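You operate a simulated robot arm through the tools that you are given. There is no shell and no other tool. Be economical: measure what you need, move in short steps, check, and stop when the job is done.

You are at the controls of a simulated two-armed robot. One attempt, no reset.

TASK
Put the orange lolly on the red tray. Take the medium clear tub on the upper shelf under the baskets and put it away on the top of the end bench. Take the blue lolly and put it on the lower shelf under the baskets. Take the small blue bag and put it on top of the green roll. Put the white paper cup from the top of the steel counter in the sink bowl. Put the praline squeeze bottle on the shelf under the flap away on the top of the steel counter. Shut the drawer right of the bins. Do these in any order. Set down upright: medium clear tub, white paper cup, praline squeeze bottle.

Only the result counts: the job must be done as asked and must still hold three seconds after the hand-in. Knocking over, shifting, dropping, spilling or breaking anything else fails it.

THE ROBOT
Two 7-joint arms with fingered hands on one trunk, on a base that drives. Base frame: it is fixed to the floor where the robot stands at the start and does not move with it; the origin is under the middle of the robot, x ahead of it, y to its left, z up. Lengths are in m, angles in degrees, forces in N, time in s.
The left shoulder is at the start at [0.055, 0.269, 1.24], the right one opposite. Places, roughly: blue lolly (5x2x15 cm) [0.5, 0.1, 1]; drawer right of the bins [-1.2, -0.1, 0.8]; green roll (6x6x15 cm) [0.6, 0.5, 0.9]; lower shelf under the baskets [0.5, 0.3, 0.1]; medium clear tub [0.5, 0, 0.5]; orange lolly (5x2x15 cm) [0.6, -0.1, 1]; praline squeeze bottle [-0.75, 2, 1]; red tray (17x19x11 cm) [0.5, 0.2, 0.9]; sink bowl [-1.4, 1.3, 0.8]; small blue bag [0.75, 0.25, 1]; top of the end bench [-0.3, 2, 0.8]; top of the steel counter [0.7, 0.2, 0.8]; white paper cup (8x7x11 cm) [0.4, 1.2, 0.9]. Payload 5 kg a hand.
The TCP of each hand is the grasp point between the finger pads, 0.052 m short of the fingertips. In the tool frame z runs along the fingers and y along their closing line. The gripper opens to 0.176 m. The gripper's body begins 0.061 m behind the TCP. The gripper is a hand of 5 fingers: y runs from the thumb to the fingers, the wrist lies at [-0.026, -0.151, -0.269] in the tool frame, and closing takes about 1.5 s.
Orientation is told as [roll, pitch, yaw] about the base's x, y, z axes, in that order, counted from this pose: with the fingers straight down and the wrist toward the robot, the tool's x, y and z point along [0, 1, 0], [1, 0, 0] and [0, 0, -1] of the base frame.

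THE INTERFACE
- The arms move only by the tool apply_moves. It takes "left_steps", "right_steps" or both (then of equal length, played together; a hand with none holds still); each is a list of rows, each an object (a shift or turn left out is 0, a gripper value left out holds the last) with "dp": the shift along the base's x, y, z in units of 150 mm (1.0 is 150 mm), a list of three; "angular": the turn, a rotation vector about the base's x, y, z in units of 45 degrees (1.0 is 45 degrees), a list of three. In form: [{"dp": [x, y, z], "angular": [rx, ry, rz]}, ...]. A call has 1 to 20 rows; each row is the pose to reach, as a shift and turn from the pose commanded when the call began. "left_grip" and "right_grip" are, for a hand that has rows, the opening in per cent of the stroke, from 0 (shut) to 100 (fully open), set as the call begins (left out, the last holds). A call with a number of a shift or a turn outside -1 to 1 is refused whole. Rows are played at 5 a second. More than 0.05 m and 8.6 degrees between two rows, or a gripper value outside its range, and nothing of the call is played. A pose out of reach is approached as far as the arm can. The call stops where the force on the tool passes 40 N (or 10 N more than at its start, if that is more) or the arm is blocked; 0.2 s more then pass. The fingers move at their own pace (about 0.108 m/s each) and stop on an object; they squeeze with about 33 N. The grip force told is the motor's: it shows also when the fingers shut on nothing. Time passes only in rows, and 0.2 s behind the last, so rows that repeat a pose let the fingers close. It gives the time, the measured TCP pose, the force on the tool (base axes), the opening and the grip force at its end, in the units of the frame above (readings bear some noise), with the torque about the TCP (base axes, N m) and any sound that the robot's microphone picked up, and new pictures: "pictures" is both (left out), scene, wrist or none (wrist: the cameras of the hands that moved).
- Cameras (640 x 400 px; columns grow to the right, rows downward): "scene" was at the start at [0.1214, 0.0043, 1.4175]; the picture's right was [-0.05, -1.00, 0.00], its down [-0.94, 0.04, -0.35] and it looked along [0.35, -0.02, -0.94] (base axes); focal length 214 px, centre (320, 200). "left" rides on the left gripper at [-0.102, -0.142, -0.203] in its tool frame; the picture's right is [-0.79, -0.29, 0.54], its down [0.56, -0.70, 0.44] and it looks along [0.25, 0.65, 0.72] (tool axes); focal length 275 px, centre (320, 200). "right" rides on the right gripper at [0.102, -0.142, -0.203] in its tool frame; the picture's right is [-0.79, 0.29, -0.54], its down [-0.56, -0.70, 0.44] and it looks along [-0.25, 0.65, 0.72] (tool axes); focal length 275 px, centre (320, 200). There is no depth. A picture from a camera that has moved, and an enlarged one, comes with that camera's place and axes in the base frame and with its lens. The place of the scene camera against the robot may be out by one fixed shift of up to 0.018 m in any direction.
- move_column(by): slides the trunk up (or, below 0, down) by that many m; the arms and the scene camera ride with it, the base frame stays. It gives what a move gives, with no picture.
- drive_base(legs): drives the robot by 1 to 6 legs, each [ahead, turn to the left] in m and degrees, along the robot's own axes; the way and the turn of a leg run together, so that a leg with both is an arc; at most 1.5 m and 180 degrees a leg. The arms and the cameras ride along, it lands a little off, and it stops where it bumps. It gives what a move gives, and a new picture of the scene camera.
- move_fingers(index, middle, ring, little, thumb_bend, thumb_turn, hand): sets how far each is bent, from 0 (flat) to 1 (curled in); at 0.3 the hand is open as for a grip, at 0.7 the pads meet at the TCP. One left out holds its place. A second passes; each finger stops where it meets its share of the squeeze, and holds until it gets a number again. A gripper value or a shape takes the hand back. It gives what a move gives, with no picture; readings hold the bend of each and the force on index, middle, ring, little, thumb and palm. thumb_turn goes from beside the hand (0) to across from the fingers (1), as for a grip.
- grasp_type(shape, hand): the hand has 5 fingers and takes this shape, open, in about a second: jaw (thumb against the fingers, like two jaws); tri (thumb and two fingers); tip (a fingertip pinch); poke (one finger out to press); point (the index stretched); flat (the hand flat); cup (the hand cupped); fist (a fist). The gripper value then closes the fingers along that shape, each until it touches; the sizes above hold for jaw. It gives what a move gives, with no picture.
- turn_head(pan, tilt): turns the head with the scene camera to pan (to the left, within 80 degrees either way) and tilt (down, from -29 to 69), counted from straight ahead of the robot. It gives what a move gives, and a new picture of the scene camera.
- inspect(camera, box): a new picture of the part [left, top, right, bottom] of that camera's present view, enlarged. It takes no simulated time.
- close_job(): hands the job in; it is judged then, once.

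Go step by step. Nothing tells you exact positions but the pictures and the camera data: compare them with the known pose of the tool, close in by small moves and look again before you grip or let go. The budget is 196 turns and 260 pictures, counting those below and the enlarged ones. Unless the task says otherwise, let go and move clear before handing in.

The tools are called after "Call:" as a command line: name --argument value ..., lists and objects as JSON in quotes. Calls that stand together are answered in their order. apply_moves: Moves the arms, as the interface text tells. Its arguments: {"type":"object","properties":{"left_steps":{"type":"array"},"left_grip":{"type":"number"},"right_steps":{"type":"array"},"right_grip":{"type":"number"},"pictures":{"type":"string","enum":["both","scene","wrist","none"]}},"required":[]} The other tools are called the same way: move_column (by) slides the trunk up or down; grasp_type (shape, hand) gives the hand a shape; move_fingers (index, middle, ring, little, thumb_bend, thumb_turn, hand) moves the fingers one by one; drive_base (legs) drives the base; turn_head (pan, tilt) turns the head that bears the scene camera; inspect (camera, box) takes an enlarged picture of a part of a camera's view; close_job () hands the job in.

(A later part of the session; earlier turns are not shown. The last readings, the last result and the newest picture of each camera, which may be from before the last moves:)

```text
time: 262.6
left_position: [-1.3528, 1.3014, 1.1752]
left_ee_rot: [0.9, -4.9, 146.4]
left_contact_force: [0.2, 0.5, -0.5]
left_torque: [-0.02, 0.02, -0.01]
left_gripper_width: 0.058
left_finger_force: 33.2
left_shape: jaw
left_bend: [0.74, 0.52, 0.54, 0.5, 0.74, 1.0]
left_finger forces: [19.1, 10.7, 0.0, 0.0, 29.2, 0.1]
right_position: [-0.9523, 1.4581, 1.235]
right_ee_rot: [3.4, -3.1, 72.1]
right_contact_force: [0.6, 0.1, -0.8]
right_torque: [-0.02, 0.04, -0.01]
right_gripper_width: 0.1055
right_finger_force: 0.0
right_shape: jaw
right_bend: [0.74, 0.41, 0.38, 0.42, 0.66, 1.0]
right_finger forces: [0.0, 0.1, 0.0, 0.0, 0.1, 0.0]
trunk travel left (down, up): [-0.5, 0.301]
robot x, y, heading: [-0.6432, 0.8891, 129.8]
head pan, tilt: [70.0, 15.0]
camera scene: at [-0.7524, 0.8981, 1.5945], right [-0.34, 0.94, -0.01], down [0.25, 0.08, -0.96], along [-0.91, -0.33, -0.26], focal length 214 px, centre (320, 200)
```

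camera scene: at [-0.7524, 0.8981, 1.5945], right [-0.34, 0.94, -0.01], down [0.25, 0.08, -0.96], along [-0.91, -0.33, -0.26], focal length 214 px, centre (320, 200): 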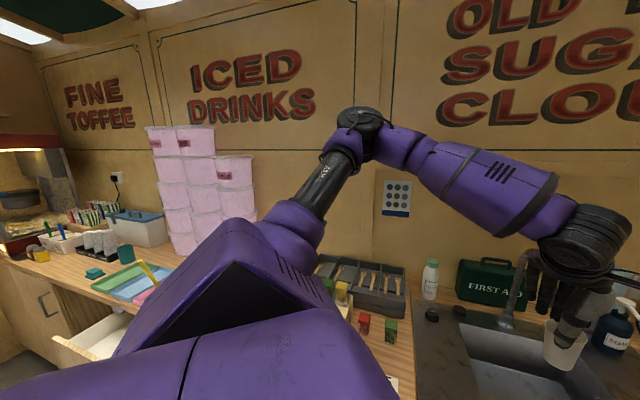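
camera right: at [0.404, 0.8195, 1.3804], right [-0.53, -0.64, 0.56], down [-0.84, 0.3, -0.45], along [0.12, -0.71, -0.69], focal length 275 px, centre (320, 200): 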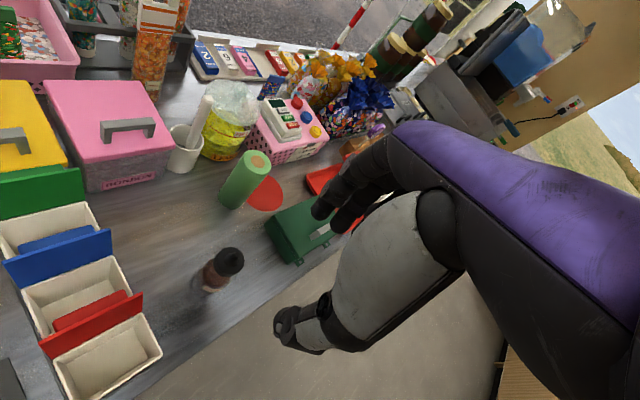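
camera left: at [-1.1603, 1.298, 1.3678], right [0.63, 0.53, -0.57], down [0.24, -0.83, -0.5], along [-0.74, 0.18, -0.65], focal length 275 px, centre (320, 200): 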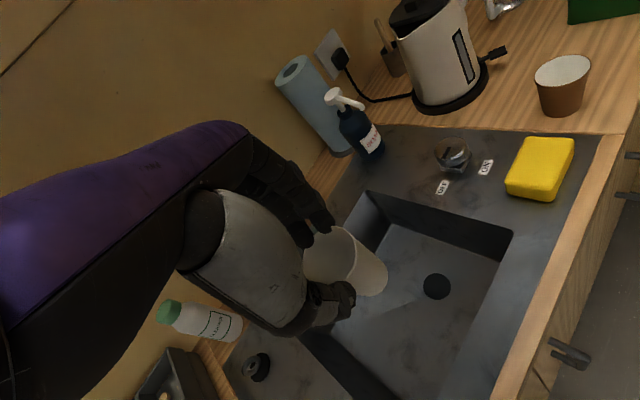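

Nothing seems to be touching; the left arm is just in a high-elbow posture near its limits. Instead of the arm I lower the trunk, which brings the cup straight down.

Call:
move_column --by -0.2

Call:
turn_head --pan 25 --tilt 40

Call:
inspect --camera "left" --box '[0, 0, 640, 400]'

```text
time: 264.8
left_position: [-1.3513, 1.3028, 0.9765]
left_ee_rot: [1.0, -5.0, 146.6]
left_contact_force: [-0.2, -0.9, 0.9]
left_torque: [0.02, -0.01, 0.0]
left_gripper_width: 0.0581
left_finger_force: 33.6
left_shape: jaw
left_bend: [0.74, 0.52, 0.54, 0.5, 0.74, 1.0]
left_finger forces: [19.0, 10.6, 0.1, 0.1, 29.3, 0.1]
right_position: [-0.9485, 1.4597, 1.0366]
right_ee_rot: [3.1, -3.6, 71.7]
right_contact_force: [0.1, -0.4, 0.8]
right_torque: [0.0, 0.07, 0.05]
right_gripper_width: 0.1058
right_finger_force: 0.0
right_shape: jaw
right_bend: [0.74, 0.41, 0.38, 0.42, 0.66, 1.0]
right_finger forces: [0.1, 0.0, 0.0, 0.1, 0.0, 0.0]
trunk travel left (down, up): [-0.3, 0.501]
robot x, y, heading: [-0.6462, 0.8877, 130.1]
head pan, tilt: [70.0, 15.0]
```

```text
time: 265.9
left_position: [-1.3525, 1.3038, 0.9749]
left_ee_rot: [0.9, -4.9, 146.5]
left_contact_force: [0.3, -0.1, -0.4]
left_torque: [-0.03, 0.03, -0.04]
left_gripper_width: 0.0581
left_finger_force: 32.7
left_shape: jaw
left_bend: [0.74, 0.52, 0.54, 0.5, 0.74, 1.0]
left_finger forces: [19.0, 10.6, 0.0, 0.0, 29.2, 0.0]
right_position: [-0.9484, 1.4607, 1.0341]
right_ee_rot: [3.1, -3.7, 71.9]
right_contact_force: [0.6, -0.6, 1.0]
right_torque: [0.02, -0.03, 0.01]
right_gripper_width: 0.1057
right_finger_force: 0.0
right_shape: jaw
right_bend: [0.74, 0.41, 0.38, 0.42, 0.66, 1.0]
right_finger forces: [0.0, 0.0, 0.0, 0.0, 0.0, 0.1]
trunk travel left (down, up): [-0.3, 0.501]
robot x, y, heading: [-0.6438, 0.8882, 129.8]
head pan, tilt: [25.0, 40.0]
camera scene: at [-0.7668, 0.9958, 1.3513], right [0.42, 0.91, -0.01], down [0.59, -0.28, -0.76], along [-0.69, 0.32, -0.65], focal length 214 px, centre (320, 200)
```

scene: 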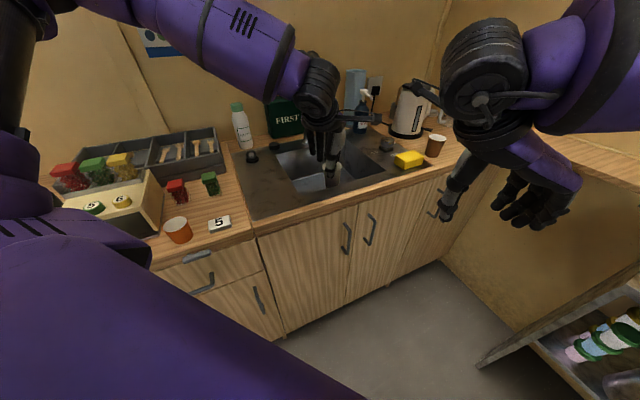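

```text
1.00 times, centred on (320, 200) of left (not enlarged: the box is as wide or as high as the picture)
camera zoom: at [-1.1612, 1.3016, 1.1634], right [0.63, 0.52, -0.57], down [0.24, -0.84, -0.49], along [-0.74, 0.17, -0.65], focal length 275 px, centre (320, 200)
```

zoom: 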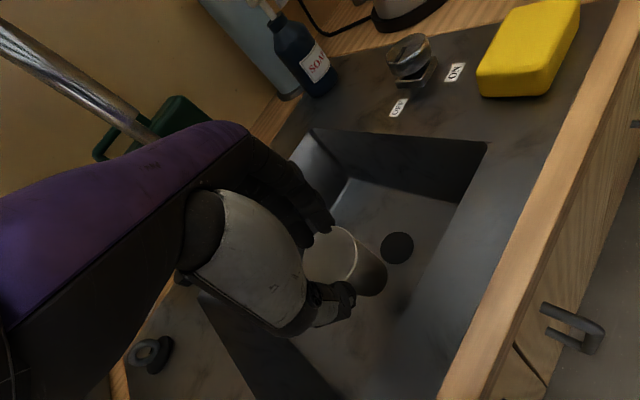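

Works well. I level the cup slightly and lower the trunk further.

Call:
apply_moves --left_steps '[{"angular": [-0.03, -0.025, 0]}, {"angular": [-0.064, -0.049, 0]}, {"angular": [-0.064, -0.049, 0]}]' --pictures "none"

Call:
move_column --by -0.09

Call:
inspect --camera "scene" --box '[220, 90, 460, 240]'

```text
time: 266.7
left_position: [-1.3529, 1.303, 0.9747]
left_ee_rot: [2.1, -1.4, 146.5]
left_contact_force: [0.4, 1.2, 0.6]
left_torque: [0.01, 0.02, -0.02]
left_gripper_width: 0.0583
left_finger_force: 33.3
left_shape: jaw
left_bend: [0.74, 0.52, 0.54, 0.5, 0.74, 1.0]
left_finger forces: [19.0, 10.7, 0.1, 0.1, 29.2, 0.0]
right_position: [-0.9483, 1.4601, 1.0364]
right_ee_rot: [3.0, -3.7, 71.8]
right_contact_force: [-0.2, -0.1, 0.9]
right_torque: [-0.03, 0.02, -0.01]
right_gripper_width: 0.1059
right_finger_force: 0.0
right_shape: jaw
right_bend: [0.74, 0.41, 0.38, 0.42, 0.66, 1.0]
right_finger forces: [0.0, 0.0, 0.0, 0.0, 0.0, 0.0]
trunk travel left (down, up): [-0.3, 0.501]
robot x, y, heading: [-0.6449, 0.8896, 130.0]
head pan, tilt: [25.0, 40.0]
```

```text
time: 268.0
left_position: [-1.3507, 1.302, 0.8842]
left_ee_rot: [2.1, -1.4, 146.4]
left_contact_force: [0.2, -0.3, 1.1]
left_torque: [0.01, 0.01, 0.0]
left_gripper_width: 0.0571
left_finger_force: 33.1
left_shape: jaw
left_bend: [0.74, 0.54, 0.54, 0.5, 0.76, 1.0]
left_finger forces: [19.2, 4.8, 0.1, 0.0, 23.5, 0.0]
right_position: [-0.9478, 1.461, 0.9478]
right_ee_rot: [3.0, -3.8, 71.7]
right_contact_force: [-0.5, 0.0, 1.0]
right_torque: [0.03, 0.01, 0.01]
right_gripper_width: 0.1057
right_finger_force: 0.0
right_shape: jaw
right_bend: [0.74, 0.41, 0.38, 0.42, 0.66, 1.0]
right_finger forces: [0.0, 0.1, 0.1, 0.0, 0.1, 0.0]
trunk travel left (down, up): [-0.21, 0.591]
robot x, y, heading: [-0.639, 0.8903, 130.0]
head pan, tilt: [25.0, 40.0]
```

```text
2.67 times, centred on (340, 165) of scene
camera zoom: at [-0.7864, 1.0189, 1.2581], right [0.42, 0.91, -0.01], down [0.59, -0.28, -0.76], along [-0.69, 0.32, -0.65], focal length 572 px, centre (267, 293)
```

zoom: 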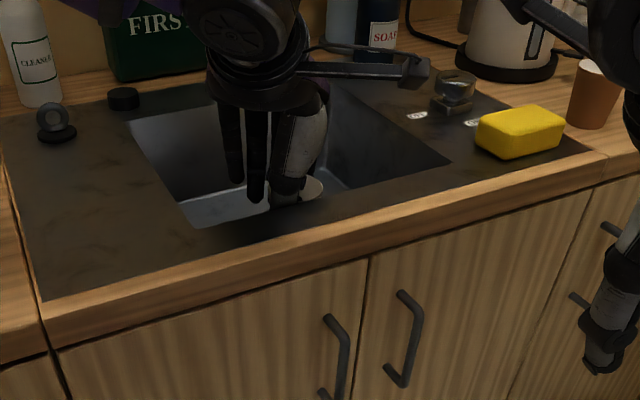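

Finger forces changed slightly; I check with the wrist camera.

Call:
inspect --camera "left" --box '[160, 100, 480, 360]'

```text
1.54 times, centred on (320, 230) of left
camera zoom: at [-1.1683, 1.3105, 1.0804], right [0.65, 0.49, -0.58], down [0.26, -0.86, -0.44], along [-0.71, 0.14, -0.69], focal length 424 px, centre (320, 154)
```

zoom: 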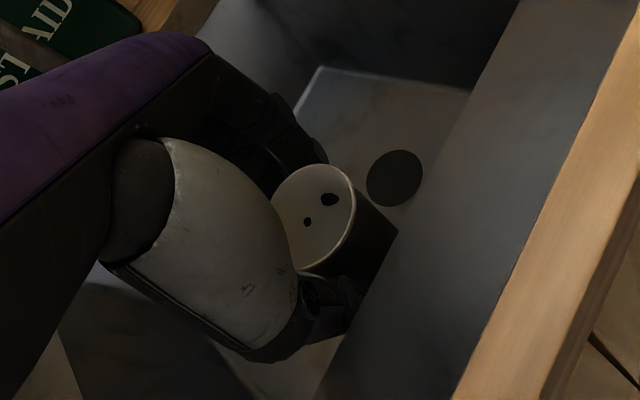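

The thumb is near the bowl's near wall. I shift 2 cm inward and lower a bit more.

Call:
apply_moves --left_steps '[{"dp": [-0.06, 0.04, 0.02]}, {"dp": [-0.13, 0.08, 0.02]}, {"dp": [-0.13, 0.08, 0]}]' --pictures "none"

Call:
move_column --by -0.015

Call:
inspect --camera "left" --box '[160, 100, 480, 360]'

```text
time: 268.8
left_position: [-1.3724, 1.3143, 0.8846]
left_ee_rot: [2.0, -1.4, 146.4]
left_contact_force: [0.2, 0.1, 0.3]
left_torque: [0.0, -0.01, 0.03]
left_gripper_width: 0.0573
left_finger_force: 33.0
left_shape: jaw
left_bend: [0.74, 0.54, 0.54, 0.5, 0.76, 1.0]
left_finger forces: [19.2, 4.9, 0.0, 0.1, 23.5, 0.0]
right_position: [-0.9466, 1.4612, 0.9462]
right_ee_rot: [3.0, -3.7, 71.9]
right_contact_force: [0.4, -0.4, 0.3]
right_torque: [-0.02, 0.02, -0.02]
right_gripper_width: 0.1056
right_finger_force: 0.0
right_shape: jaw
right_bend: [0.74, 0.41, 0.38, 0.42, 0.66, 1.0]
right_finger forces: [0.0, 0.0, 0.0, 0.0, 0.1, 0.0]
trunk travel left (down, up): [-0.21, 0.591]
robot x, y, heading: [-0.6467, 0.8863, 129.8]
head pan, tilt: [25.0, 40.0]
```

```text
time: 269.4
left_position: [-1.3705, 1.3137, 0.8673]
left_ee_rot: [2.1, -1.4, 146.5]
left_contact_force: [0.2, -0.7, -0.6]
left_torque: [0.08, 0.05, -0.02]
left_gripper_width: 0.0555
left_finger_force: 33.3
left_shape: jaw
left_bend: [0.74, 0.56, 0.54, 0.5, 0.77, 1.0]
left_finger forces: [19.7, 2.6, 0.0, 0.1, 21.0, 0.0]
right_position: [-0.9484, 1.4595, 0.9325]
right_ee_rot: [3.1, -3.8, 71.8]
right_contact_force: [-0.1, -0.6, -0.1]
right_torque: [0.06, 0.06, -0.02]
right_gripper_width: 0.1053
right_finger_force: 0.1
right_shape: jaw
right_bend: [0.74, 0.41, 0.38, 0.42, 0.66, 1.0]
right_finger forces: [0.0, 0.0, 0.0, 0.1, 0.0, 0.0]
trunk travel left (down, up): [-0.195, 0.606]
robot x, y, heading: [-0.6438, 0.8869, 129.9]
head pan, tilt: [25.0, 40.0]
```

```text
1.54 times, centred on (320, 230) of left
camera zoom: at [-1.1879, 1.3226, 1.0645], right [0.65, 0.49, -0.58], down [0.26, -0.86, -0.44], along [-0.71, 0.14, -0.69], focal length 424 px, centre (320, 154)
```

zoom: 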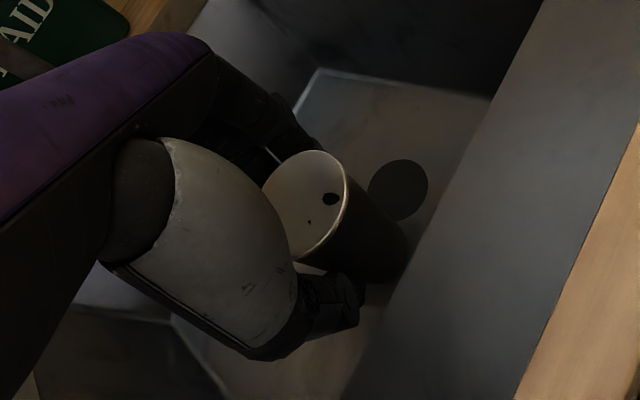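

The fingers now slide down the tapered cup, so it is standing on the bowl floor. I open and rise with the trunk.

Call:
apply_moves --left_steps '[{"dp": [0, 0, 0]}, {"dp": [0, 0, 0]}, {"dp": [0, 0, 0]}, {"dp": [0, 0, 0]}, {"dp": [0, 0, 0]}]' --left_grip 62 --pictures "none"

Call:
inspect --camera "left" --box '[160, 100, 480, 360]'

```text
time: 270.6
left_position: [-1.3709, 1.3147, 0.8704]
left_ee_rot: [2.0, -1.3, 146.4]
left_contact_force: [0.8, -0.3, -0.5]
left_torque: [0.0, -0.03, 0.0]
left_gripper_width: 0.1087
left_finger_force: 0.2
left_shape: jaw
left_bend: [0.28, 0.4, 0.37, 0.44, 0.65, 1.0]
left_finger forces: [0.1, 0.0, 0.0, 0.0, 0.0, 0.0]
right_position: [-0.9488, 1.46, 0.9308]
right_ee_rot: [3.0, -3.7, 71.8]
right_contact_force: [0.6, -0.3, -1.0]
right_torque: [-0.02, -0.01, 0.01]
right_gripper_width: 0.1055
right_finger_force: 0.2
right_shape: jaw
right_bend: [0.74, 0.41, 0.38, 0.42, 0.66, 1.0]
right_finger forces: [0.1, 0.0, 0.0, 0.1, 0.1, 0.0]
trunk travel left (down, up): [-0.195, 0.606]
robot x, y, heading: [-0.6396, 0.884, 130.0]
head pan, tilt: [25.0, 40.0]
```

```text
1.54 times, centred on (320, 230) of left
camera zoom: at [-1.188, 1.3231, 1.0654], right [0.65, 0.49, -0.58], down [0.26, -0.86, -0.44], along [-0.71, 0.14, -0.69], focal length 424 px, centre (320, 154)
```

zoom: 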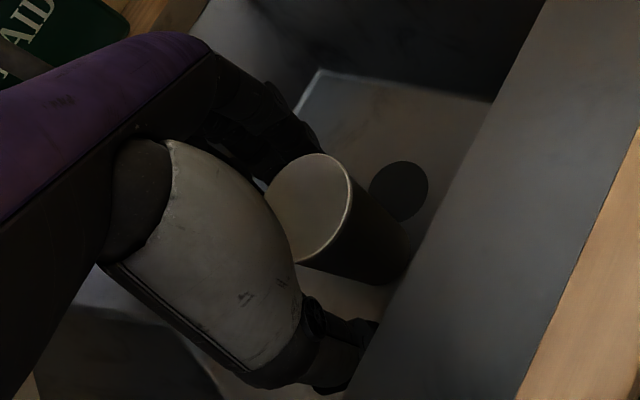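

Cup stays standing, fingers free. Rise by the trunk and check.

Call:
move_column --by 0.25

Call:
inspect --camera "left" --box '[160, 100, 640, 400]'

```text
time: 272.3
left_position: [-1.3547, 1.2941, 1.0534]
left_ee_rot: [1.9, -2.1, 146.5]
left_contact_force: [1.8, -4.2, 3.5]
left_torque: [0.48, 0.32, 0.08]
left_gripper_width: 0.1094
left_finger_force: 0.0
left_shape: jaw
left_bend: [0.28, 0.4, 0.37, 0.44, 0.65, 1.0]
left_finger forces: [0.0, 0.0, 0.0, 0.1, 0.1, 0.0]
right_position: [-0.935, 1.4443, 1.1188]
right_ee_rot: [4.3, -4.5, 71.7]
right_contact_force: [3.9, -4.3, 1.5]
right_torque: [0.42, 0.39, 0.07]
right_gripper_width: 0.1057
right_finger_force: 0.1
right_shape: jaw
right_bend: [0.74, 0.41, 0.38, 0.42, 0.66, 1.0]
right_finger forces: [0.0, 0.0, 0.0, 0.0, 0.0, 0.0]
trunk travel left (down, up): [-0.365, 0.436]
robot x, y, heading: [-0.6428, 0.8909, 129.9]
head pan, tilt: [25.0, 40.0]
stopped: the force on the tool passed its limit at 51 N (the readings are from after the stop); the commanded pose is now the measured one
```

```text
1.33 times, centred on (400, 250) of left
camera zoom: at [-1.1705, 1.302, 1.2478], right [0.65, 0.5, -0.58], down [0.26, -0.86, -0.45], along [-0.72, 0.14, -0.68], focal length 367 px, centre (213, 133)
```

zoom: 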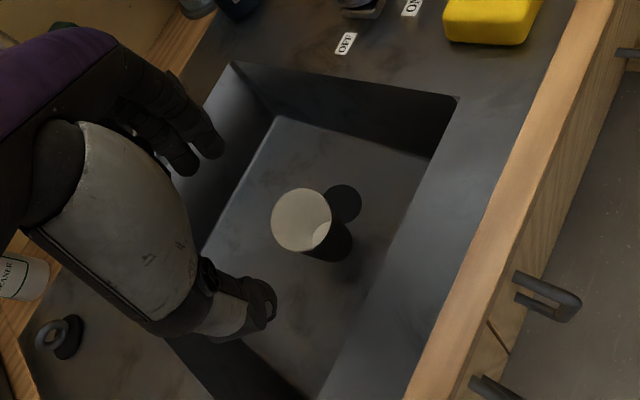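

The cup stands in the bowl. The hand's back met the faucet spout while rising, so I draw it back toward the robot before rising further.

Call:
apply_moves --left_steps '[{"dp": [0, 0, -0.08]}, {"dp": [0.1, -0.05, -0.08]}, {"dp": [0.25, -0.12, -0.08]}, {"dp": [0.4, -0.2, -0.05]}, {"dp": [0.55, -0.3, 0]}, {"dp": [0.7, -0.4, 0]}]'

```text
time: 273.7
left_position: [-1.252, 1.2392, 1.0475]
left_ee_rot: [2.0, -1.6, 146.4]
left_contact_force: [0.8, -0.4, 0.2]
left_torque: [0.01, 0.11, 0.02]
left_gripper_width: 0.109
left_finger_force: 0.0
left_shape: jaw
left_bend: [0.28, 0.4, 0.37, 0.44, 0.65, 1.0]
left_finger forces: [0.0, 0.1, 0.0, 0.0, 0.0, 0.1]
right_position: [-0.9374, 1.4484, 1.1143]
right_ee_rot: [4.0, -4.4, 71.8]
right_contact_force: [1.8, -0.1, 1.1]
right_torque: [0.04, 0.07, 0.04]
right_gripper_width: 0.1055
right_finger_force: 0.0
right_shape: jaw
right_bend: [0.74, 0.41, 0.38, 0.42, 0.66, 1.0]
right_finger forces: [0.0, 0.0, 0.0, 0.0, 0.0, 0.0]
trunk travel left (down, up): [-0.365, 0.436]
robot x, y, heading: [-0.6411, 0.8875, 129.9]
head pan, tilt: [25.0, 40.0]
camera scene: at [-0.7547, 0.9821, 1.4178], right [0.42, 0.91, -0.01], down [0.59, -0.28, -0.76], along [-0.69, 0.32, -0.65], focal length 214 px, centre (320, 200)
camera left: at [-1.0677, 1.2473, 1.2417], right [0.65, 0.49, -0.58], down [0.26, -0.86, -0.44], along [-0.71, 0.14, -0.69], focal length 275 px, centre (320, 200)
```

scene: 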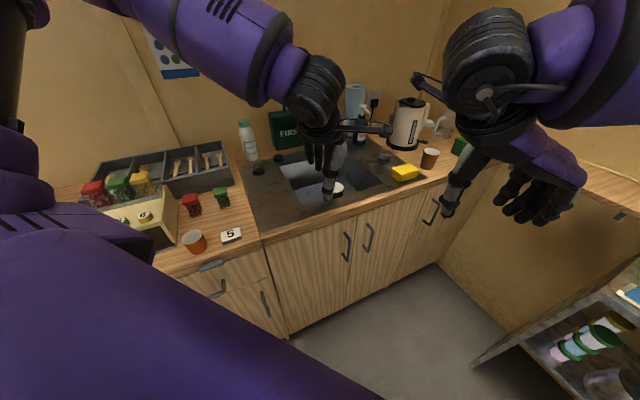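
left: 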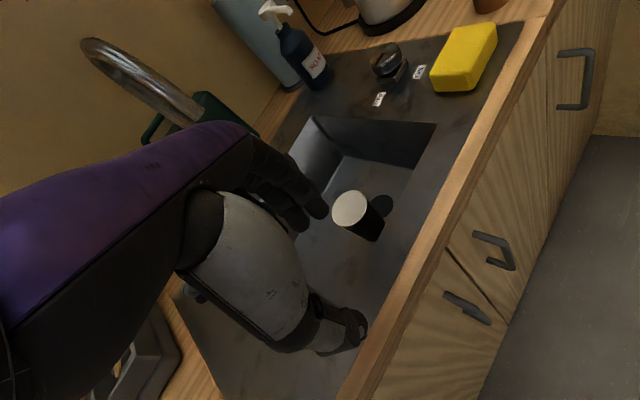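

The cup stands upright in the sink. Next the drawer: I raise, back off, and turn to face the back counter.

Call:
drive_base --legs '[[-0.25, 0]]'

Call:
move_column --by 0.2

Call:
drive_base --legs '[[0, 50]]'

Call:
turn_head --pan 40 --tilt 40

```text
time: 275.9
left_position: [-1.0931, 1.0471, 1.0462]
left_ee_rot: [2.0, -1.6, 146.6]
left_contact_force: [0.8, -1.4, 0.8]
left_torque: [0.09, 0.07, 0.0]
left_gripper_width: 0.1091
left_finger_force: 0.1
left_shape: jaw
left_bend: [0.28, 0.4, 0.37, 0.44, 0.65, 1.0]
left_finger forces: [0.1, 0.0, 0.0, 0.1, 0.0, 0.1]
right_position: [-0.7786, 1.2573, 1.1147]
right_ee_rot: [4.0, -4.3, 71.8]
right_contact_force: [1.0, -0.9, 1.3]
right_torque: [0.13, 0.01, -0.05]
right_gripper_width: 0.1056
right_finger_force: 0.0
right_shape: jaw
right_bend: [0.74, 0.41, 0.38, 0.42, 0.66, 1.0]
right_finger forces: [0.0, 0.1, 0.0, 0.0, 0.0, 0.0]
trunk travel left (down, up): [-0.365, 0.436]
robot x, y, heading: [-0.4846, 0.6958, 130.1]
head pan, tilt: [25.0, 40.0]
camera scene: at [-0.595, 0.7902, 1.4178], right [0.42, 0.91, -0.01], down [0.59, -0.28, -0.76], along [-0.69, 0.32, -0.65], focal length 214 px, centre (320, 200)
```

scene: 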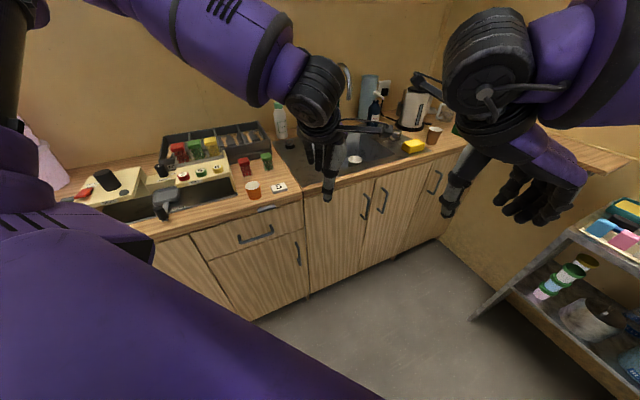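

```text
time: 278.1
left_position: [-1.0838, 1.0361, 1.2538]
left_ee_rot: [1.7, -2.2, 146.6]
left_contact_force: [0.4, -0.2, 0.0]
left_torque: [0.02, 0.02, -0.01]
left_gripper_width: 0.1092
left_finger_force: 0.1
left_shape: jaw
left_bend: [0.28, 0.4, 0.37, 0.44, 0.65, 1.0]
left_finger forces: [0.0, 0.1, 0.0, 0.1, 0.0, 0.0]
right_position: [-0.7697, 1.2469, 1.3212]
right_ee_rot: [4.6, -4.8, 71.7]
right_contact_force: [0.3, 1.0, 0.1]
right_torque: [0.0, 0.02, 0.0]
right_gripper_width: 0.1055
right_finger_force: 0.0
right_shape: jaw
right_bend: [0.74, 0.41, 0.38, 0.42, 0.66, 1.0]
right_finger forces: [0.0, 0.1, 0.0, 0.0, 0.0, 0.0]
trunk travel left (down, up): [-0.565, 0.236]
robot x, y, heading: [-0.4841, 0.6945, 129.9]
head pan, tilt: [25.0, 40.0]
```

```text
time: 281.9
left_position: [-1.1312, 0.4612, 1.2537]
left_ee_rot: [1.8, -2.3, -164.0]
left_contact_force: [0.0, -1.0, -0.8]
left_torque: [0.07, 0.02, 0.0]
left_gripper_width: 0.1092
left_finger_force: 0.2
left_shape: jaw
left_bend: [0.28, 0.4, 0.37, 0.44, 0.65, 1.0]
left_finger forces: [0.0, 0.1, 0.1, 0.0, 0.0, 0.0]
right_position: [-1.0883, 0.8375, 1.3217]
right_ee_rot: [4.5, -4.8, 121.1]
right_contact_force: [-0.7, -0.2, 0.0]
right_torque: [0.06, 0.02, -0.03]
right_gripper_width: 0.1057
right_finger_force: 0.0
right_shape: jaw
right_bend: [0.74, 0.41, 0.38, 0.42, 0.66, 1.0]
right_finger forces: [0.0, 0.0, 0.1, 0.0, 0.0, 0.1]
trunk travel left (down, up): [-0.565, 0.236]
robot x, y, heading: [-0.4865, 0.7111, 179.5]
head pan, tilt: [25.0, 40.0]
camera scene: at [-0.5925, 0.6824, 1.6194], right [-0.41, 0.91, -0.01], down [0.6, 0.27, -0.76], along [-0.69, -0.32, -0.65], focal length 214 px, centre (320, 200)
```

scene: 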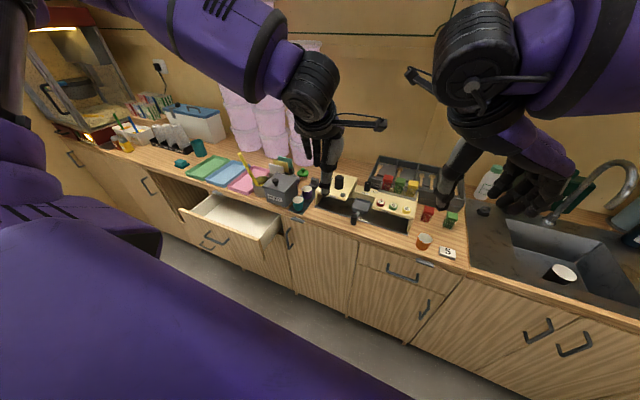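

```text
time: 282.6
left_position: [-1.1109, 0.4595, 1.2642]
left_ee_rot: [1.6, -3.2, -163.9]
left_contact_force: [2.5, -0.3, 0.6]
left_torque: [0.14, 0.27, -0.02]
left_gripper_width: 0.109
left_finger_force: 0.0
left_shape: jaw
left_bend: [0.28, 0.4, 0.37, 0.44, 0.65, 1.0]
left_finger forces: [0.0, 0.0, 0.0, 0.0, 0.0, 0.0]
right_position: [-1.0665, 0.8359, 1.3323]
right_ee_rot: [5.4, -5.4, 121.1]
right_contact_force: [2.7, -1.2, 0.9]
right_torque: [0.16, 0.28, 0.0]
right_gripper_width: 0.1058
right_finger_force: 0.0
right_shape: jaw
right_bend: [0.74, 0.41, 0.38, 0.42, 0.66, 1.0]
right_finger forces: [0.0, 0.0, 0.0, 0.0, 0.0, 0.0]
trunk travel left (down, up): [-0.565, 0.236]
robot x, y, heading: [-0.4824, 0.7112, 179.5]
head pan, tilt: [40.0, 40.0]
camera scene: at [-0.5761, 0.6623, 1.6199], right [-0.64, 0.77, -0.01], down [0.51, 0.41, -0.76], along [-0.58, -0.49, -0.65], focal length 214 px, centre (320, 200)
```

scene: 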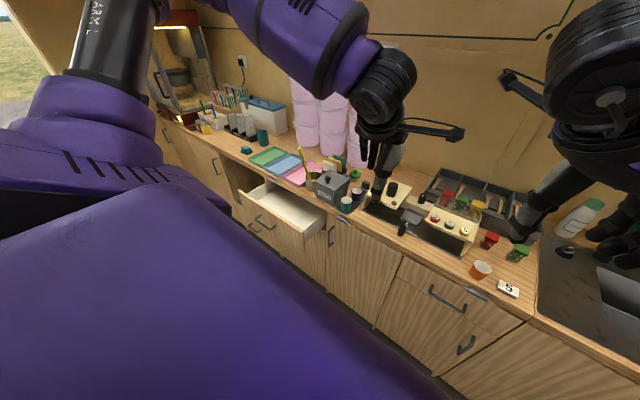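

The open drawer's front is at x≈-1.06, y≈-0.1. I relocate to face it squarely with the left hand, and make a fist.

Call:
drive_base --legs '[[-0.12, 0], [0, 90], [0.5, 0], [0, -90]]'

Call:
grasp_type --shape "fist" --hand "left"

Call:
turn_head --pan 15 --tilt 45

```text
time: 299.4
left_position: [-1.0023, -0.0435, 1.2609]
left_ee_rot: [1.5, -3.1, -164.5]
left_contact_force: [0.4, -1.1, -0.5]
left_torque: [0.16, 0.08, -0.02]
left_gripper_width: 0.1091
left_finger_force: 0.0
left_shape: jaw
left_bend: [0.28, 0.4, 0.37, 0.44, 0.65, 1.0]
left_finger forces: [0.0, 0.1, 0.0, 0.0, 0.0, 0.0]
right_position: [-0.9535, 0.333, 1.3298]
right_ee_rot: [5.3, -5.3, 120.7]
right_contact_force: [0.7, -0.9, 1.5]
right_torque: [0.14, 0.08, -0.01]
right_gripper_width: 0.1055
right_finger_force: 0.1
right_shape: jaw
right_bend: [0.74, 0.41, 0.38, 0.42, 0.66, 1.0]
right_finger forces: [0.1, 0.0, 0.0, 0.0, 0.0, 0.1]
trunk travel left (down, up): [-0.565, 0.236]
robot x, y, heading: [-0.3699, 0.1807, 179.0]
head pan, tilt: [40.0, 40.0]
camera scene: at [-0.4645, 0.1345, 1.6196], right [-0.63, 0.78, -0.01], down [0.51, 0.41, -0.76], along [-0.59, -0.48, -0.65], focal length 214 px, centre (320, 200)
```

scene: 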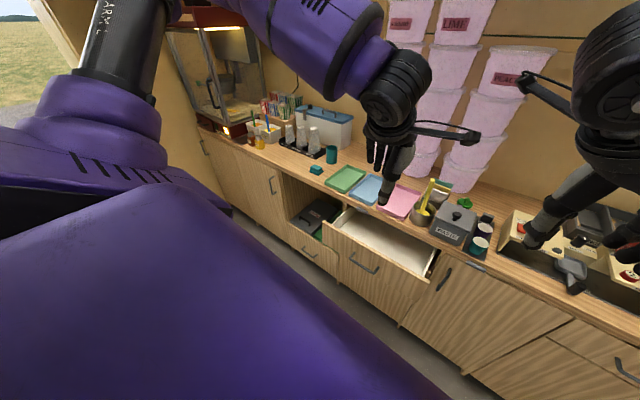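

```text
time: 300.3
left_position: [-0.9875, -0.0475, 1.2692]
left_ee_rot: [1.3, -3.8, -164.3]
left_contact_force: [-0.7, -0.6, -0.9]
left_torque: [0.17, -0.07, -0.06]
left_gripper_width: 0.0003
left_finger_force: 0.2
left_shape: fist
left_bend: [1.0, 1.0, 1.0, 1.0, 0.85, 0.85]
left_finger forces: [0.0, 0.1, 0.1, 0.0, 0.1, 0.1]
right_position: [-0.9369, 0.3297, 1.3392]
right_ee_rot: [5.9, -5.9, 120.7]
right_contact_force: [0.7, -1.9, -4.4]
right_torque: [0.19, 0.06, -0.14]
right_gripper_width: 0.1055
right_finger_force: 0.0
right_shape: jaw
right_bend: [0.74, 0.41, 0.38, 0.42, 0.66, 1.0]
right_finger forces: [0.0, 0.0, 0.0, 0.0, 0.0, 0.0]
trunk travel left (down, up): [-0.565, 0.236]
robot x, y, heading: [-0.3671, 0.1797, 179.2]
head pan, tilt: [40.0, 40.0]
```

```text
time: 301.1
left_position: [-0.9858, -0.0433, 1.2703]
left_ee_rot: [1.4, -3.8, -164.3]
left_contact_force: [0.0, 0.5, 0.4]
left_torque: [0.08, 0.06, 0.0]
left_gripper_width: 0.0002
left_finger_force: 0.1
left_shape: fist
left_bend: [1.0, 1.0, 1.0, 1.0, 0.85, 0.85]
left_finger forces: [0.1, 0.0, 0.1, 0.0, 0.0, 0.0]
right_position: [-0.9373, 0.3335, 1.3385]
right_ee_rot: [5.9, -5.7, 120.6]
right_contact_force: [0.5, -1.1, 0.8]
right_torque: [0.07, 0.03, -0.02]
right_gripper_width: 0.1057
right_finger_force: 0.1
right_shape: jaw
right_bend: [0.74, 0.41, 0.38, 0.42, 0.66, 1.0]
right_finger forces: [0.0, 0.0, 0.1, 0.0, 0.0, 0.0]
trunk travel left (down, up): [-0.565, 0.236]
robot x, y, heading: [-0.3645, 0.1827, 179.2]
head pan, tilt: [15.0, 45.0]
camera scene: at [-0.4781, 0.1687, 1.6122], right [-0.24, 0.97, 0.0], down [0.7, 0.17, -0.7], along [-0.68, -0.17, -0.72], focal length 214 px, centre (320, 200)
```

scene: 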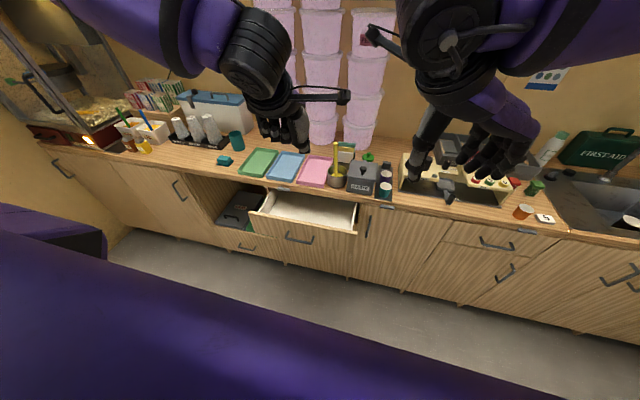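

Drawer face at x≈-1.075, centre y≈-0.06; counter edge x≈-1.235. I back 0.1 m and lower the trunk so the fist is level with the drawer front.

Call:
drive_base --legs '[[-0.1, 0]]'

Call:
move_column --by -0.5

Call:
turn_head --pan 15 --tilt 50

```text
time: 302.5
left_position: [-0.8839, -0.0432, 1.2712]
left_ee_rot: [1.3, -3.9, -164.3]
left_contact_force: [0.8, 0.2, -0.1]
left_torque: [-0.04, 0.15, 0.03]
left_gripper_width: 0.0001
left_finger_force: 0.1
left_shape: fist
left_bend: [1.0, 1.0, 1.0, 1.0, 0.85, 0.85]
left_finger forces: [0.0, 0.0, 0.0, 0.0, 0.0, 0.0]
right_position: [-0.836, 0.3334, 1.3376]
right_ee_rot: [5.9, -5.8, 120.7]
right_contact_force: [0.9, 1.2, 0.8]
right_torque: [-0.03, 0.12, 0.02]
right_gripper_width: 0.1058
right_finger_force: 0.0
right_shape: jaw
right_bend: [0.74, 0.41, 0.38, 0.42, 0.66, 1.0]
right_finger forces: [0.0, 0.0, 0.0, 0.1, 0.1, 0.0]
trunk travel left (down, up): [-0.565, 0.236]
robot x, y, heading: [-0.2691, 0.1783, 179.2]
head pan, tilt: [15.0, 45.0]
camera scene: at [-0.3769, 0.1684, 1.6121], right [-0.24, 0.97, 0.0], down [0.7, 0.17, -0.7], along [-0.68, -0.17, -0.72], focal length 214 px, centre (320, 200)
```

scene: 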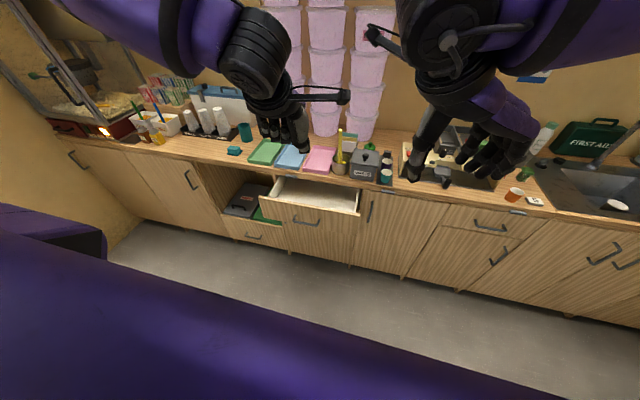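

```text
refused: -0.5 is not a number from -0.4 to 0.4
```

```text
time: 303.1
left_position: [-0.8671, -0.0437, 1.2794]
left_ee_rot: [1.1, -4.7, -164.4]
left_contact_force: [1.7, -0.4, 0.5]
left_torque: [-0.02, 0.18, 0.0]
left_gripper_width: 0.0001
left_finger_force: 0.0
left_shape: fist
left_bend: [1.0, 1.0, 1.0, 1.0, 0.85, 0.85]
left_finger forces: [0.1, 0.0, 0.0, 0.0, 0.0, 0.0]
right_position: [-0.8171, 0.3325, 1.3467]
right_ee_rot: [6.7, -6.2, 120.6]
right_contact_force: [1.2, -0.7, 0.8]
right_torque: [0.0, 0.14, -0.01]
right_gripper_width: 0.1059
right_finger_force: 0.0
right_shape: jaw
right_bend: [0.74, 0.41, 0.38, 0.42, 0.66, 1.0]
right_finger forces: [0.0, 0.0, 0.1, 0.0, 0.0, 0.0]
trunk travel left (down, up): [-0.565, 0.236]
robot x, y, heading: [-0.2669, 0.1842, 179.1]
head pan, tilt: [15.0, 50.0]
camera scene: at [-0.3717, 0.1684, 1.6054], right [-0.24, 0.97, 0.0], down [0.75, 0.19, -0.63], along [-0.61, -0.16, -0.77], focal length 214 px, centre (320, 200)
```

scene: 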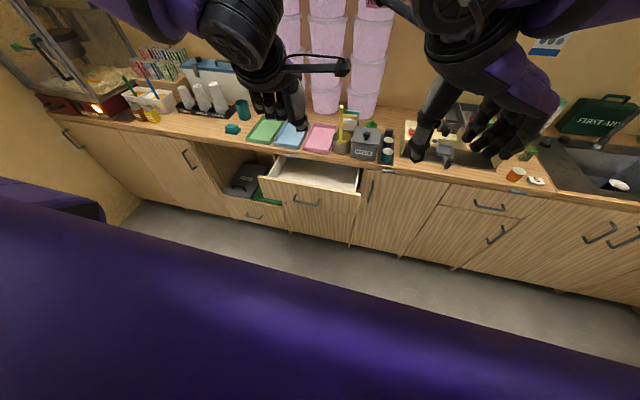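

Call:
move_column --by -0.4

Call:
turn_head --pan 20 --tilt 45

```text
time: 307.0
left_position: [-0.8683, -0.0443, 0.8788]
left_ee_rot: [1.2, -4.6, -164.4]
left_contact_force: [0.9, 0.4, 0.2]
left_torque: [0.0, 0.06, -0.02]
left_gripper_width: 0.0
left_finger_force: 0.1
left_shape: fist
left_bend: [1.0, 1.0, 1.0, 1.0, 0.85, 0.85]
left_finger forces: [0.0, 0.0, 0.1, 0.0, 0.1, 0.1]
right_position: [-0.8171, 0.3332, 0.946]
right_ee_rot: [6.7, -6.0, 120.6]
right_contact_force: [0.0, 0.0, 0.5]
right_torque: [-0.01, 0.04, -0.01]
right_gripper_width: 0.1059
right_finger_force: 0.1
right_shape: jaw
right_bend: [0.74, 0.41, 0.38, 0.42, 0.66, 1.0]
right_finger forces: [0.1, 0.0, 0.0, 0.0, 0.0, 0.0]
trunk travel left (down, up): [-0.165, 0.636]
robot x, y, heading: [-0.27, 0.1789, 179.2]
head pan, tilt: [15.0, 50.0]
```

```text
time: 307.6
left_position: [-0.8683, -0.0445, 0.8779]
left_ee_rot: [1.2, -4.6, -164.4]
left_contact_force: [-0.3, 0.1, -0.5]
left_torque: [-0.02, 0.0, 0.01]
left_gripper_width: 0.0
left_finger_force: 0.1
left_shape: fist
left_bend: [1.0, 1.0, 1.0, 1.0, 0.85, 0.85]
left_finger forces: [0.0, 0.0, 0.0, 0.0, 0.1, 0.0]
right_position: [-0.819, 0.333, 0.9453]
right_ee_rot: [6.6, -6.1, 120.5]
right_contact_force: [0.2, 0.1, 0.2]
right_torque: [-0.04, 0.0, 0.03]
right_gripper_width: 0.1056
right_finger_force: 0.1
right_shape: jaw
right_bend: [0.74, 0.41, 0.38, 0.42, 0.66, 1.0]
right_finger forces: [0.1, 0.0, 0.0, 0.1, 0.1, 0.1]
trunk travel left (down, up): [-0.165, 0.636]
robot x, y, heading: [-0.2674, 0.178, 179.0]
head pan, tilt: [20.0, 45.0]
camera scene: at [-0.4703, 0.1626, 1.203], right [-0.33, 0.95, 0.0], down [0.68, 0.23, -0.7], along [-0.66, -0.23, -0.72], focal length 214 px, centre (320, 200)
```

scene: 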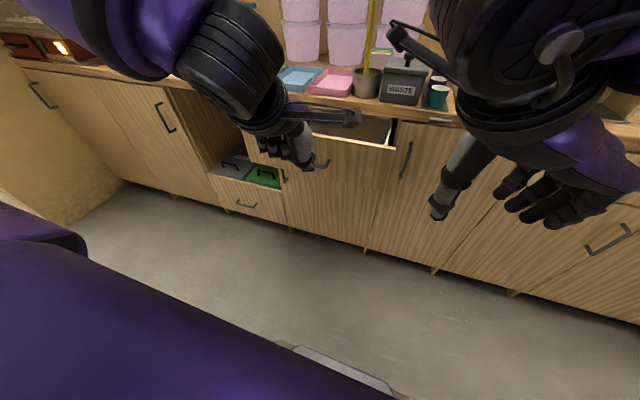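

The drawer front is tall; the fist must be lower. I lower another 0.15 m and then drive forward to push.

Call:
move_column --by -0.15

Call:
drive_base --legs '[[0.1, 0]]'

Call:
inspect --camera "left" --box '[0, 0, 640, 400]'

```text
time: 309.4
left_position: [-0.8754, -0.0437, 0.701]
left_ee_rot: [2.3, -1.1, -164.4]
left_contact_force: [1.0, 0.4, 1.4]
left_torque: [-0.04, 0.04, -0.02]
left_gripper_width: 0.0002
left_finger_force: 0.2
left_shape: fist
left_bend: [1.0, 1.0, 1.0, 1.0, 0.85, 0.85]
left_finger forces: [0.1, 0.1, 0.1, 0.0, 0.0, 0.0]
right_position: [-0.8177, 0.334, 0.7954]
right_ee_rot: [6.6, -6.1, 120.5]
right_contact_force: [0.2, 0.0, -0.7]
right_torque: [-0.03, 0.07, 0.05]
right_gripper_width: 0.1057
right_finger_force: 0.0
right_shape: jaw
right_bend: [0.74, 0.41, 0.38, 0.42, 0.66, 1.0]
right_finger forces: [0.1, 0.0, 0.0, 0.0, 0.1, 0.0]
trunk travel left (down, up): [-0.015, 0.786]
robot x, y, heading: [-0.272, 0.1807, 179.1]
head pan, tilt: [20.0, 45.0]
```

```text
time: 310.7
left_position: [-0.977, -0.0416, 0.6981]
left_ee_rot: [2.3, -1.1, -164.5]
left_contact_force: [-0.4, 0.6, -1.1]
left_torque: [-0.18, -0.02, 0.03]
left_gripper_width: 0.0
left_finger_force: 0.1
left_shape: fist
left_bend: [1.0, 1.0, 1.0, 1.0, 0.85, 0.85]
left_finger forces: [0.0, 0.0, 0.0, 0.1, 0.0, 0.1]
right_position: [-0.9205, 0.3348, 0.7939]
right_ee_rot: [6.6, -6.0, 120.5]
right_contact_force: [0.6, 0.8, -0.7]
right_torque: [-0.09, 0.09, 0.0]
right_gripper_width: 0.1059
right_finger_force: 0.0
right_shape: jaw
right_bend: [0.74, 0.41, 0.38, 0.42, 0.66, 1.0]
right_finger forces: [0.1, 0.0, 0.0, 0.1, 0.0, 0.0]
trunk travel left (down, up): [-0.015, 0.786]
robot x, y, heading: [-0.3698, 0.184, 179.0]
head pan, tilt: [20.0, 45.0]
camera scene: at [-0.6494, 0.1673, 1.0443], right [-0.29, 0.96, 0.0], down [0.64, 0.19, -0.74], along [-0.71, -0.22, -0.67], focal length 214 px, centre (320, 200)
```

scene: 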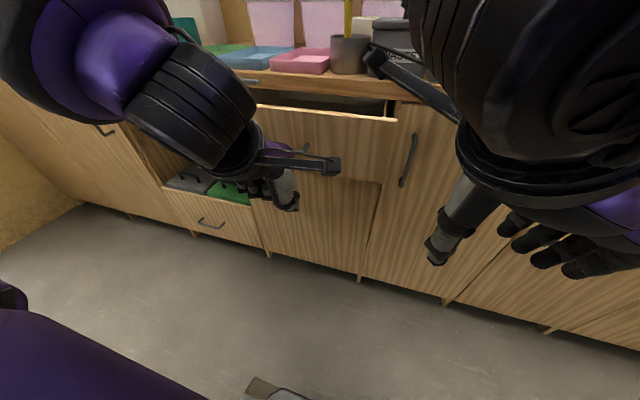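

```text
1.00 times, centred on (320, 200) of left (not enlarged: the box is as wide or as high as the picture)
camera zoom: at [-0.8663, 0.1031, 0.8946], right [0.06, 0.81, -0.58], down [0.82, -0.37, -0.43], along [-0.56, -0.45, -0.69], focal length 275 px, centre (320, 200)
```

zoom: 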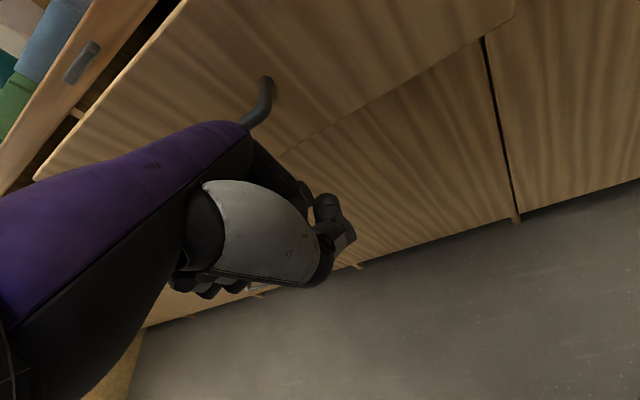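

The drawer front turns out higher (z≈0.79–0.92, x≈-0.985); my fist is beneath it. I back out 0.15 m, raise 0.15 m and then push.

Call:
drive_base --legs '[[-0.17, 0]]'

Call:
move_column --by 0.15

Call:
inspect --camera "left" --box '[0, 0, 640, 400]'

```text
time: 312.5
left_position: [-0.8007, -0.0475, 0.7074]
left_ee_rot: [2.0, -1.8, -164.3]
left_contact_force: [-0.5, -0.7, 1.2]
left_torque: [0.01, 0.05, -0.01]
left_gripper_width: 0.0
left_finger_force: 0.0
left_shape: fist
left_bend: [1.0, 1.0, 1.0, 1.0, 0.85, 0.85]
left_finger forces: [0.1, 0.0, 0.1, 0.1, 0.1, 0.0]
right_position: [-0.743, 0.3311, 0.8019]
right_ee_rot: [7.2, -6.6, 120.8]
right_contact_force: [0.0, -0.2, 1.4]
right_torque: [0.08, -0.02, -0.03]
right_gripper_width: 0.1057
right_finger_force: 0.1
right_shape: jaw
right_bend: [0.74, 0.41, 0.38, 0.42, 0.66, 1.0]
right_finger forces: [0.0, 0.1, 0.0, 0.0, 0.1, 0.0]
trunk travel left (down, up): [-0.015, 0.786]
robot x, y, heading: [-0.2053, 0.1751, 179.1]
head pan, tilt: [20.0, 45.0]
camera scene: at [-0.4862, 0.1668, 1.051], right [-0.25, 0.97, 0.0], down [0.59, 0.15, -0.79], along [-0.76, -0.2, -0.61], focal length 214 px, centre (320, 200)
```

scene: 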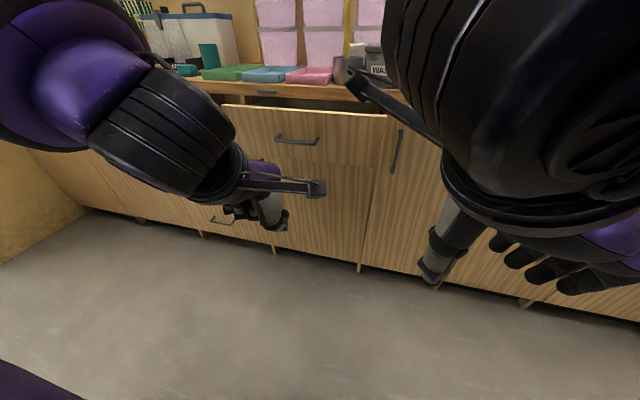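

```text
time: 314.2
left_position: [-0.7923, -0.0462, 0.8623]
left_ee_rot: [2.0, -2.5, -164.3]
left_contact_force: [-0.6, -0.1, -0.5]
left_torque: [-0.03, -0.09, 0.04]
left_gripper_width: 0.0001
left_finger_force: 0.0
left_shape: fist
left_bend: [1.0, 1.0, 1.0, 1.0, 0.85, 0.85]
left_finger forces: [0.1, 0.1, 0.1, 0.1, 0.1, 0.1]
right_position: [-0.7344, 0.3318, 0.9568]
right_ee_rot: [7.8, -7.0, 120.6]
right_contact_force: [-0.7, 0.2, -0.3]
right_torque: [-0.06, -0.09, 0.01]
right_gripper_width: 0.1055
right_finger_force: 0.1
right_shape: jaw
right_bend: [0.74, 0.41, 0.38, 0.42, 0.66, 1.0]
right_finger forces: [0.0, 0.0, 0.0, 0.1, 0.1, 0.1]
trunk travel left (down, up): [-0.165, 0.636]
robot x, y, heading: [-0.2037, 0.1769, 179.1]
head pan, tilt: [20.0, 45.0]
```

```text
1.00 times, centred on (320, 200) of left (not enlarged: the box is as wide or as high as the picture)
camera zoom: at [-0.6774, 0.0983, 1.0557], right [0.04, 0.81, -0.58], down [0.81, -0.37, -0.45], along [-0.58, -0.45, -0.68], focal length 275 px, centre (320, 200)
```

zoom: 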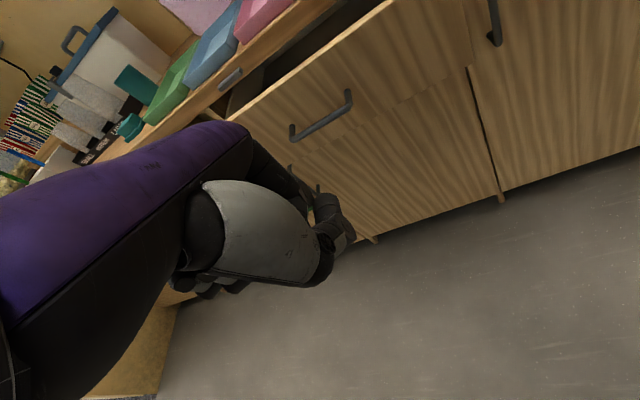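

Face at x≈-0.99, z 0.78–0.91; the fist is now level. I drive forward to push.

Call:
drive_base --legs '[[0.2, 0]]'

Call:
inspect --camera "left" --box '[0, 0, 640, 400]'

```text
time: 316.2
left_position: [-0.994, -0.0434, 0.863]
left_ee_rot: [1.9, -2.5, -164.4]
left_contact_force: [-0.9, 0.8, -0.9]
left_torque: [0.06, -0.08, 0.02]
left_gripper_width: 0.0001
left_finger_force: 0.0
left_shape: fist
left_bend: [1.0, 1.0, 1.0, 1.0, 0.85, 0.85]
left_finger forces: [0.0, 0.0, 0.1, 0.1, 0.1, 0.0]
right_position: [-0.9347, 0.3344, 0.9577]
right_ee_rot: [7.7, -7.1, 120.6]
right_contact_force: [-0.8, 0.4, -0.9]
right_torque: [-0.01, -0.07, 0.02]
right_gripper_width: 0.1053
right_finger_force: 0.0
right_shape: jaw
right_bend: [0.74, 0.41, 0.38, 0.42, 0.66, 1.0]
right_finger forces: [0.0, 0.0, 0.1, 0.1, 0.0, 0.0]
trunk travel left (down, up): [-0.165, 0.636]
robot x, y, heading: [-0.4008, 0.1809, 179.2]
head pan, tilt: [20.0, 45.0]
camera scene: at [-0.6067, 0.1641, 1.2027], right [-0.33, 0.94, -0.01], down [0.68, 0.23, -0.7], along [-0.66, -0.23, -0.72], focal length 214 px, centre (320, 200)
```

scene: 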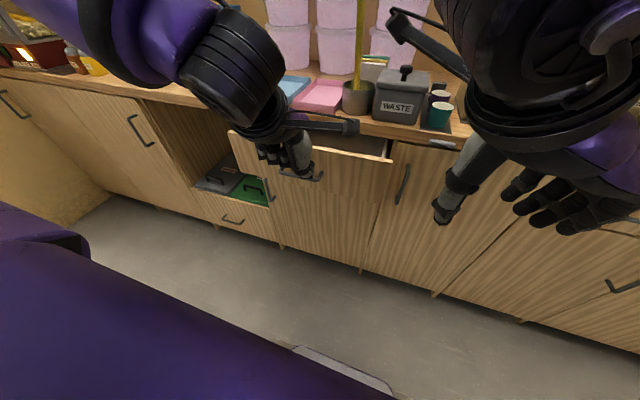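

```text
1.00 times, centred on (320, 200) of left (not enlarged: the box is as wide or as high as the picture)
camera zoom: at [-0.8767, 0.1013, 1.0568], right [0.04, 0.81, -0.58], down [0.81, -0.37, -0.45], along [-0.58, -0.45, -0.68], focal length 275 px, centre (320, 200)
```

zoom: 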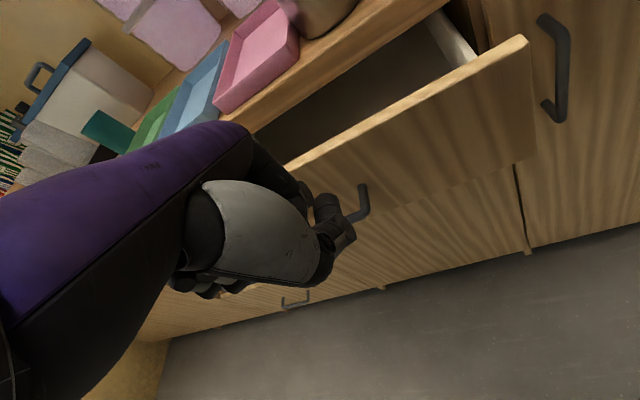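

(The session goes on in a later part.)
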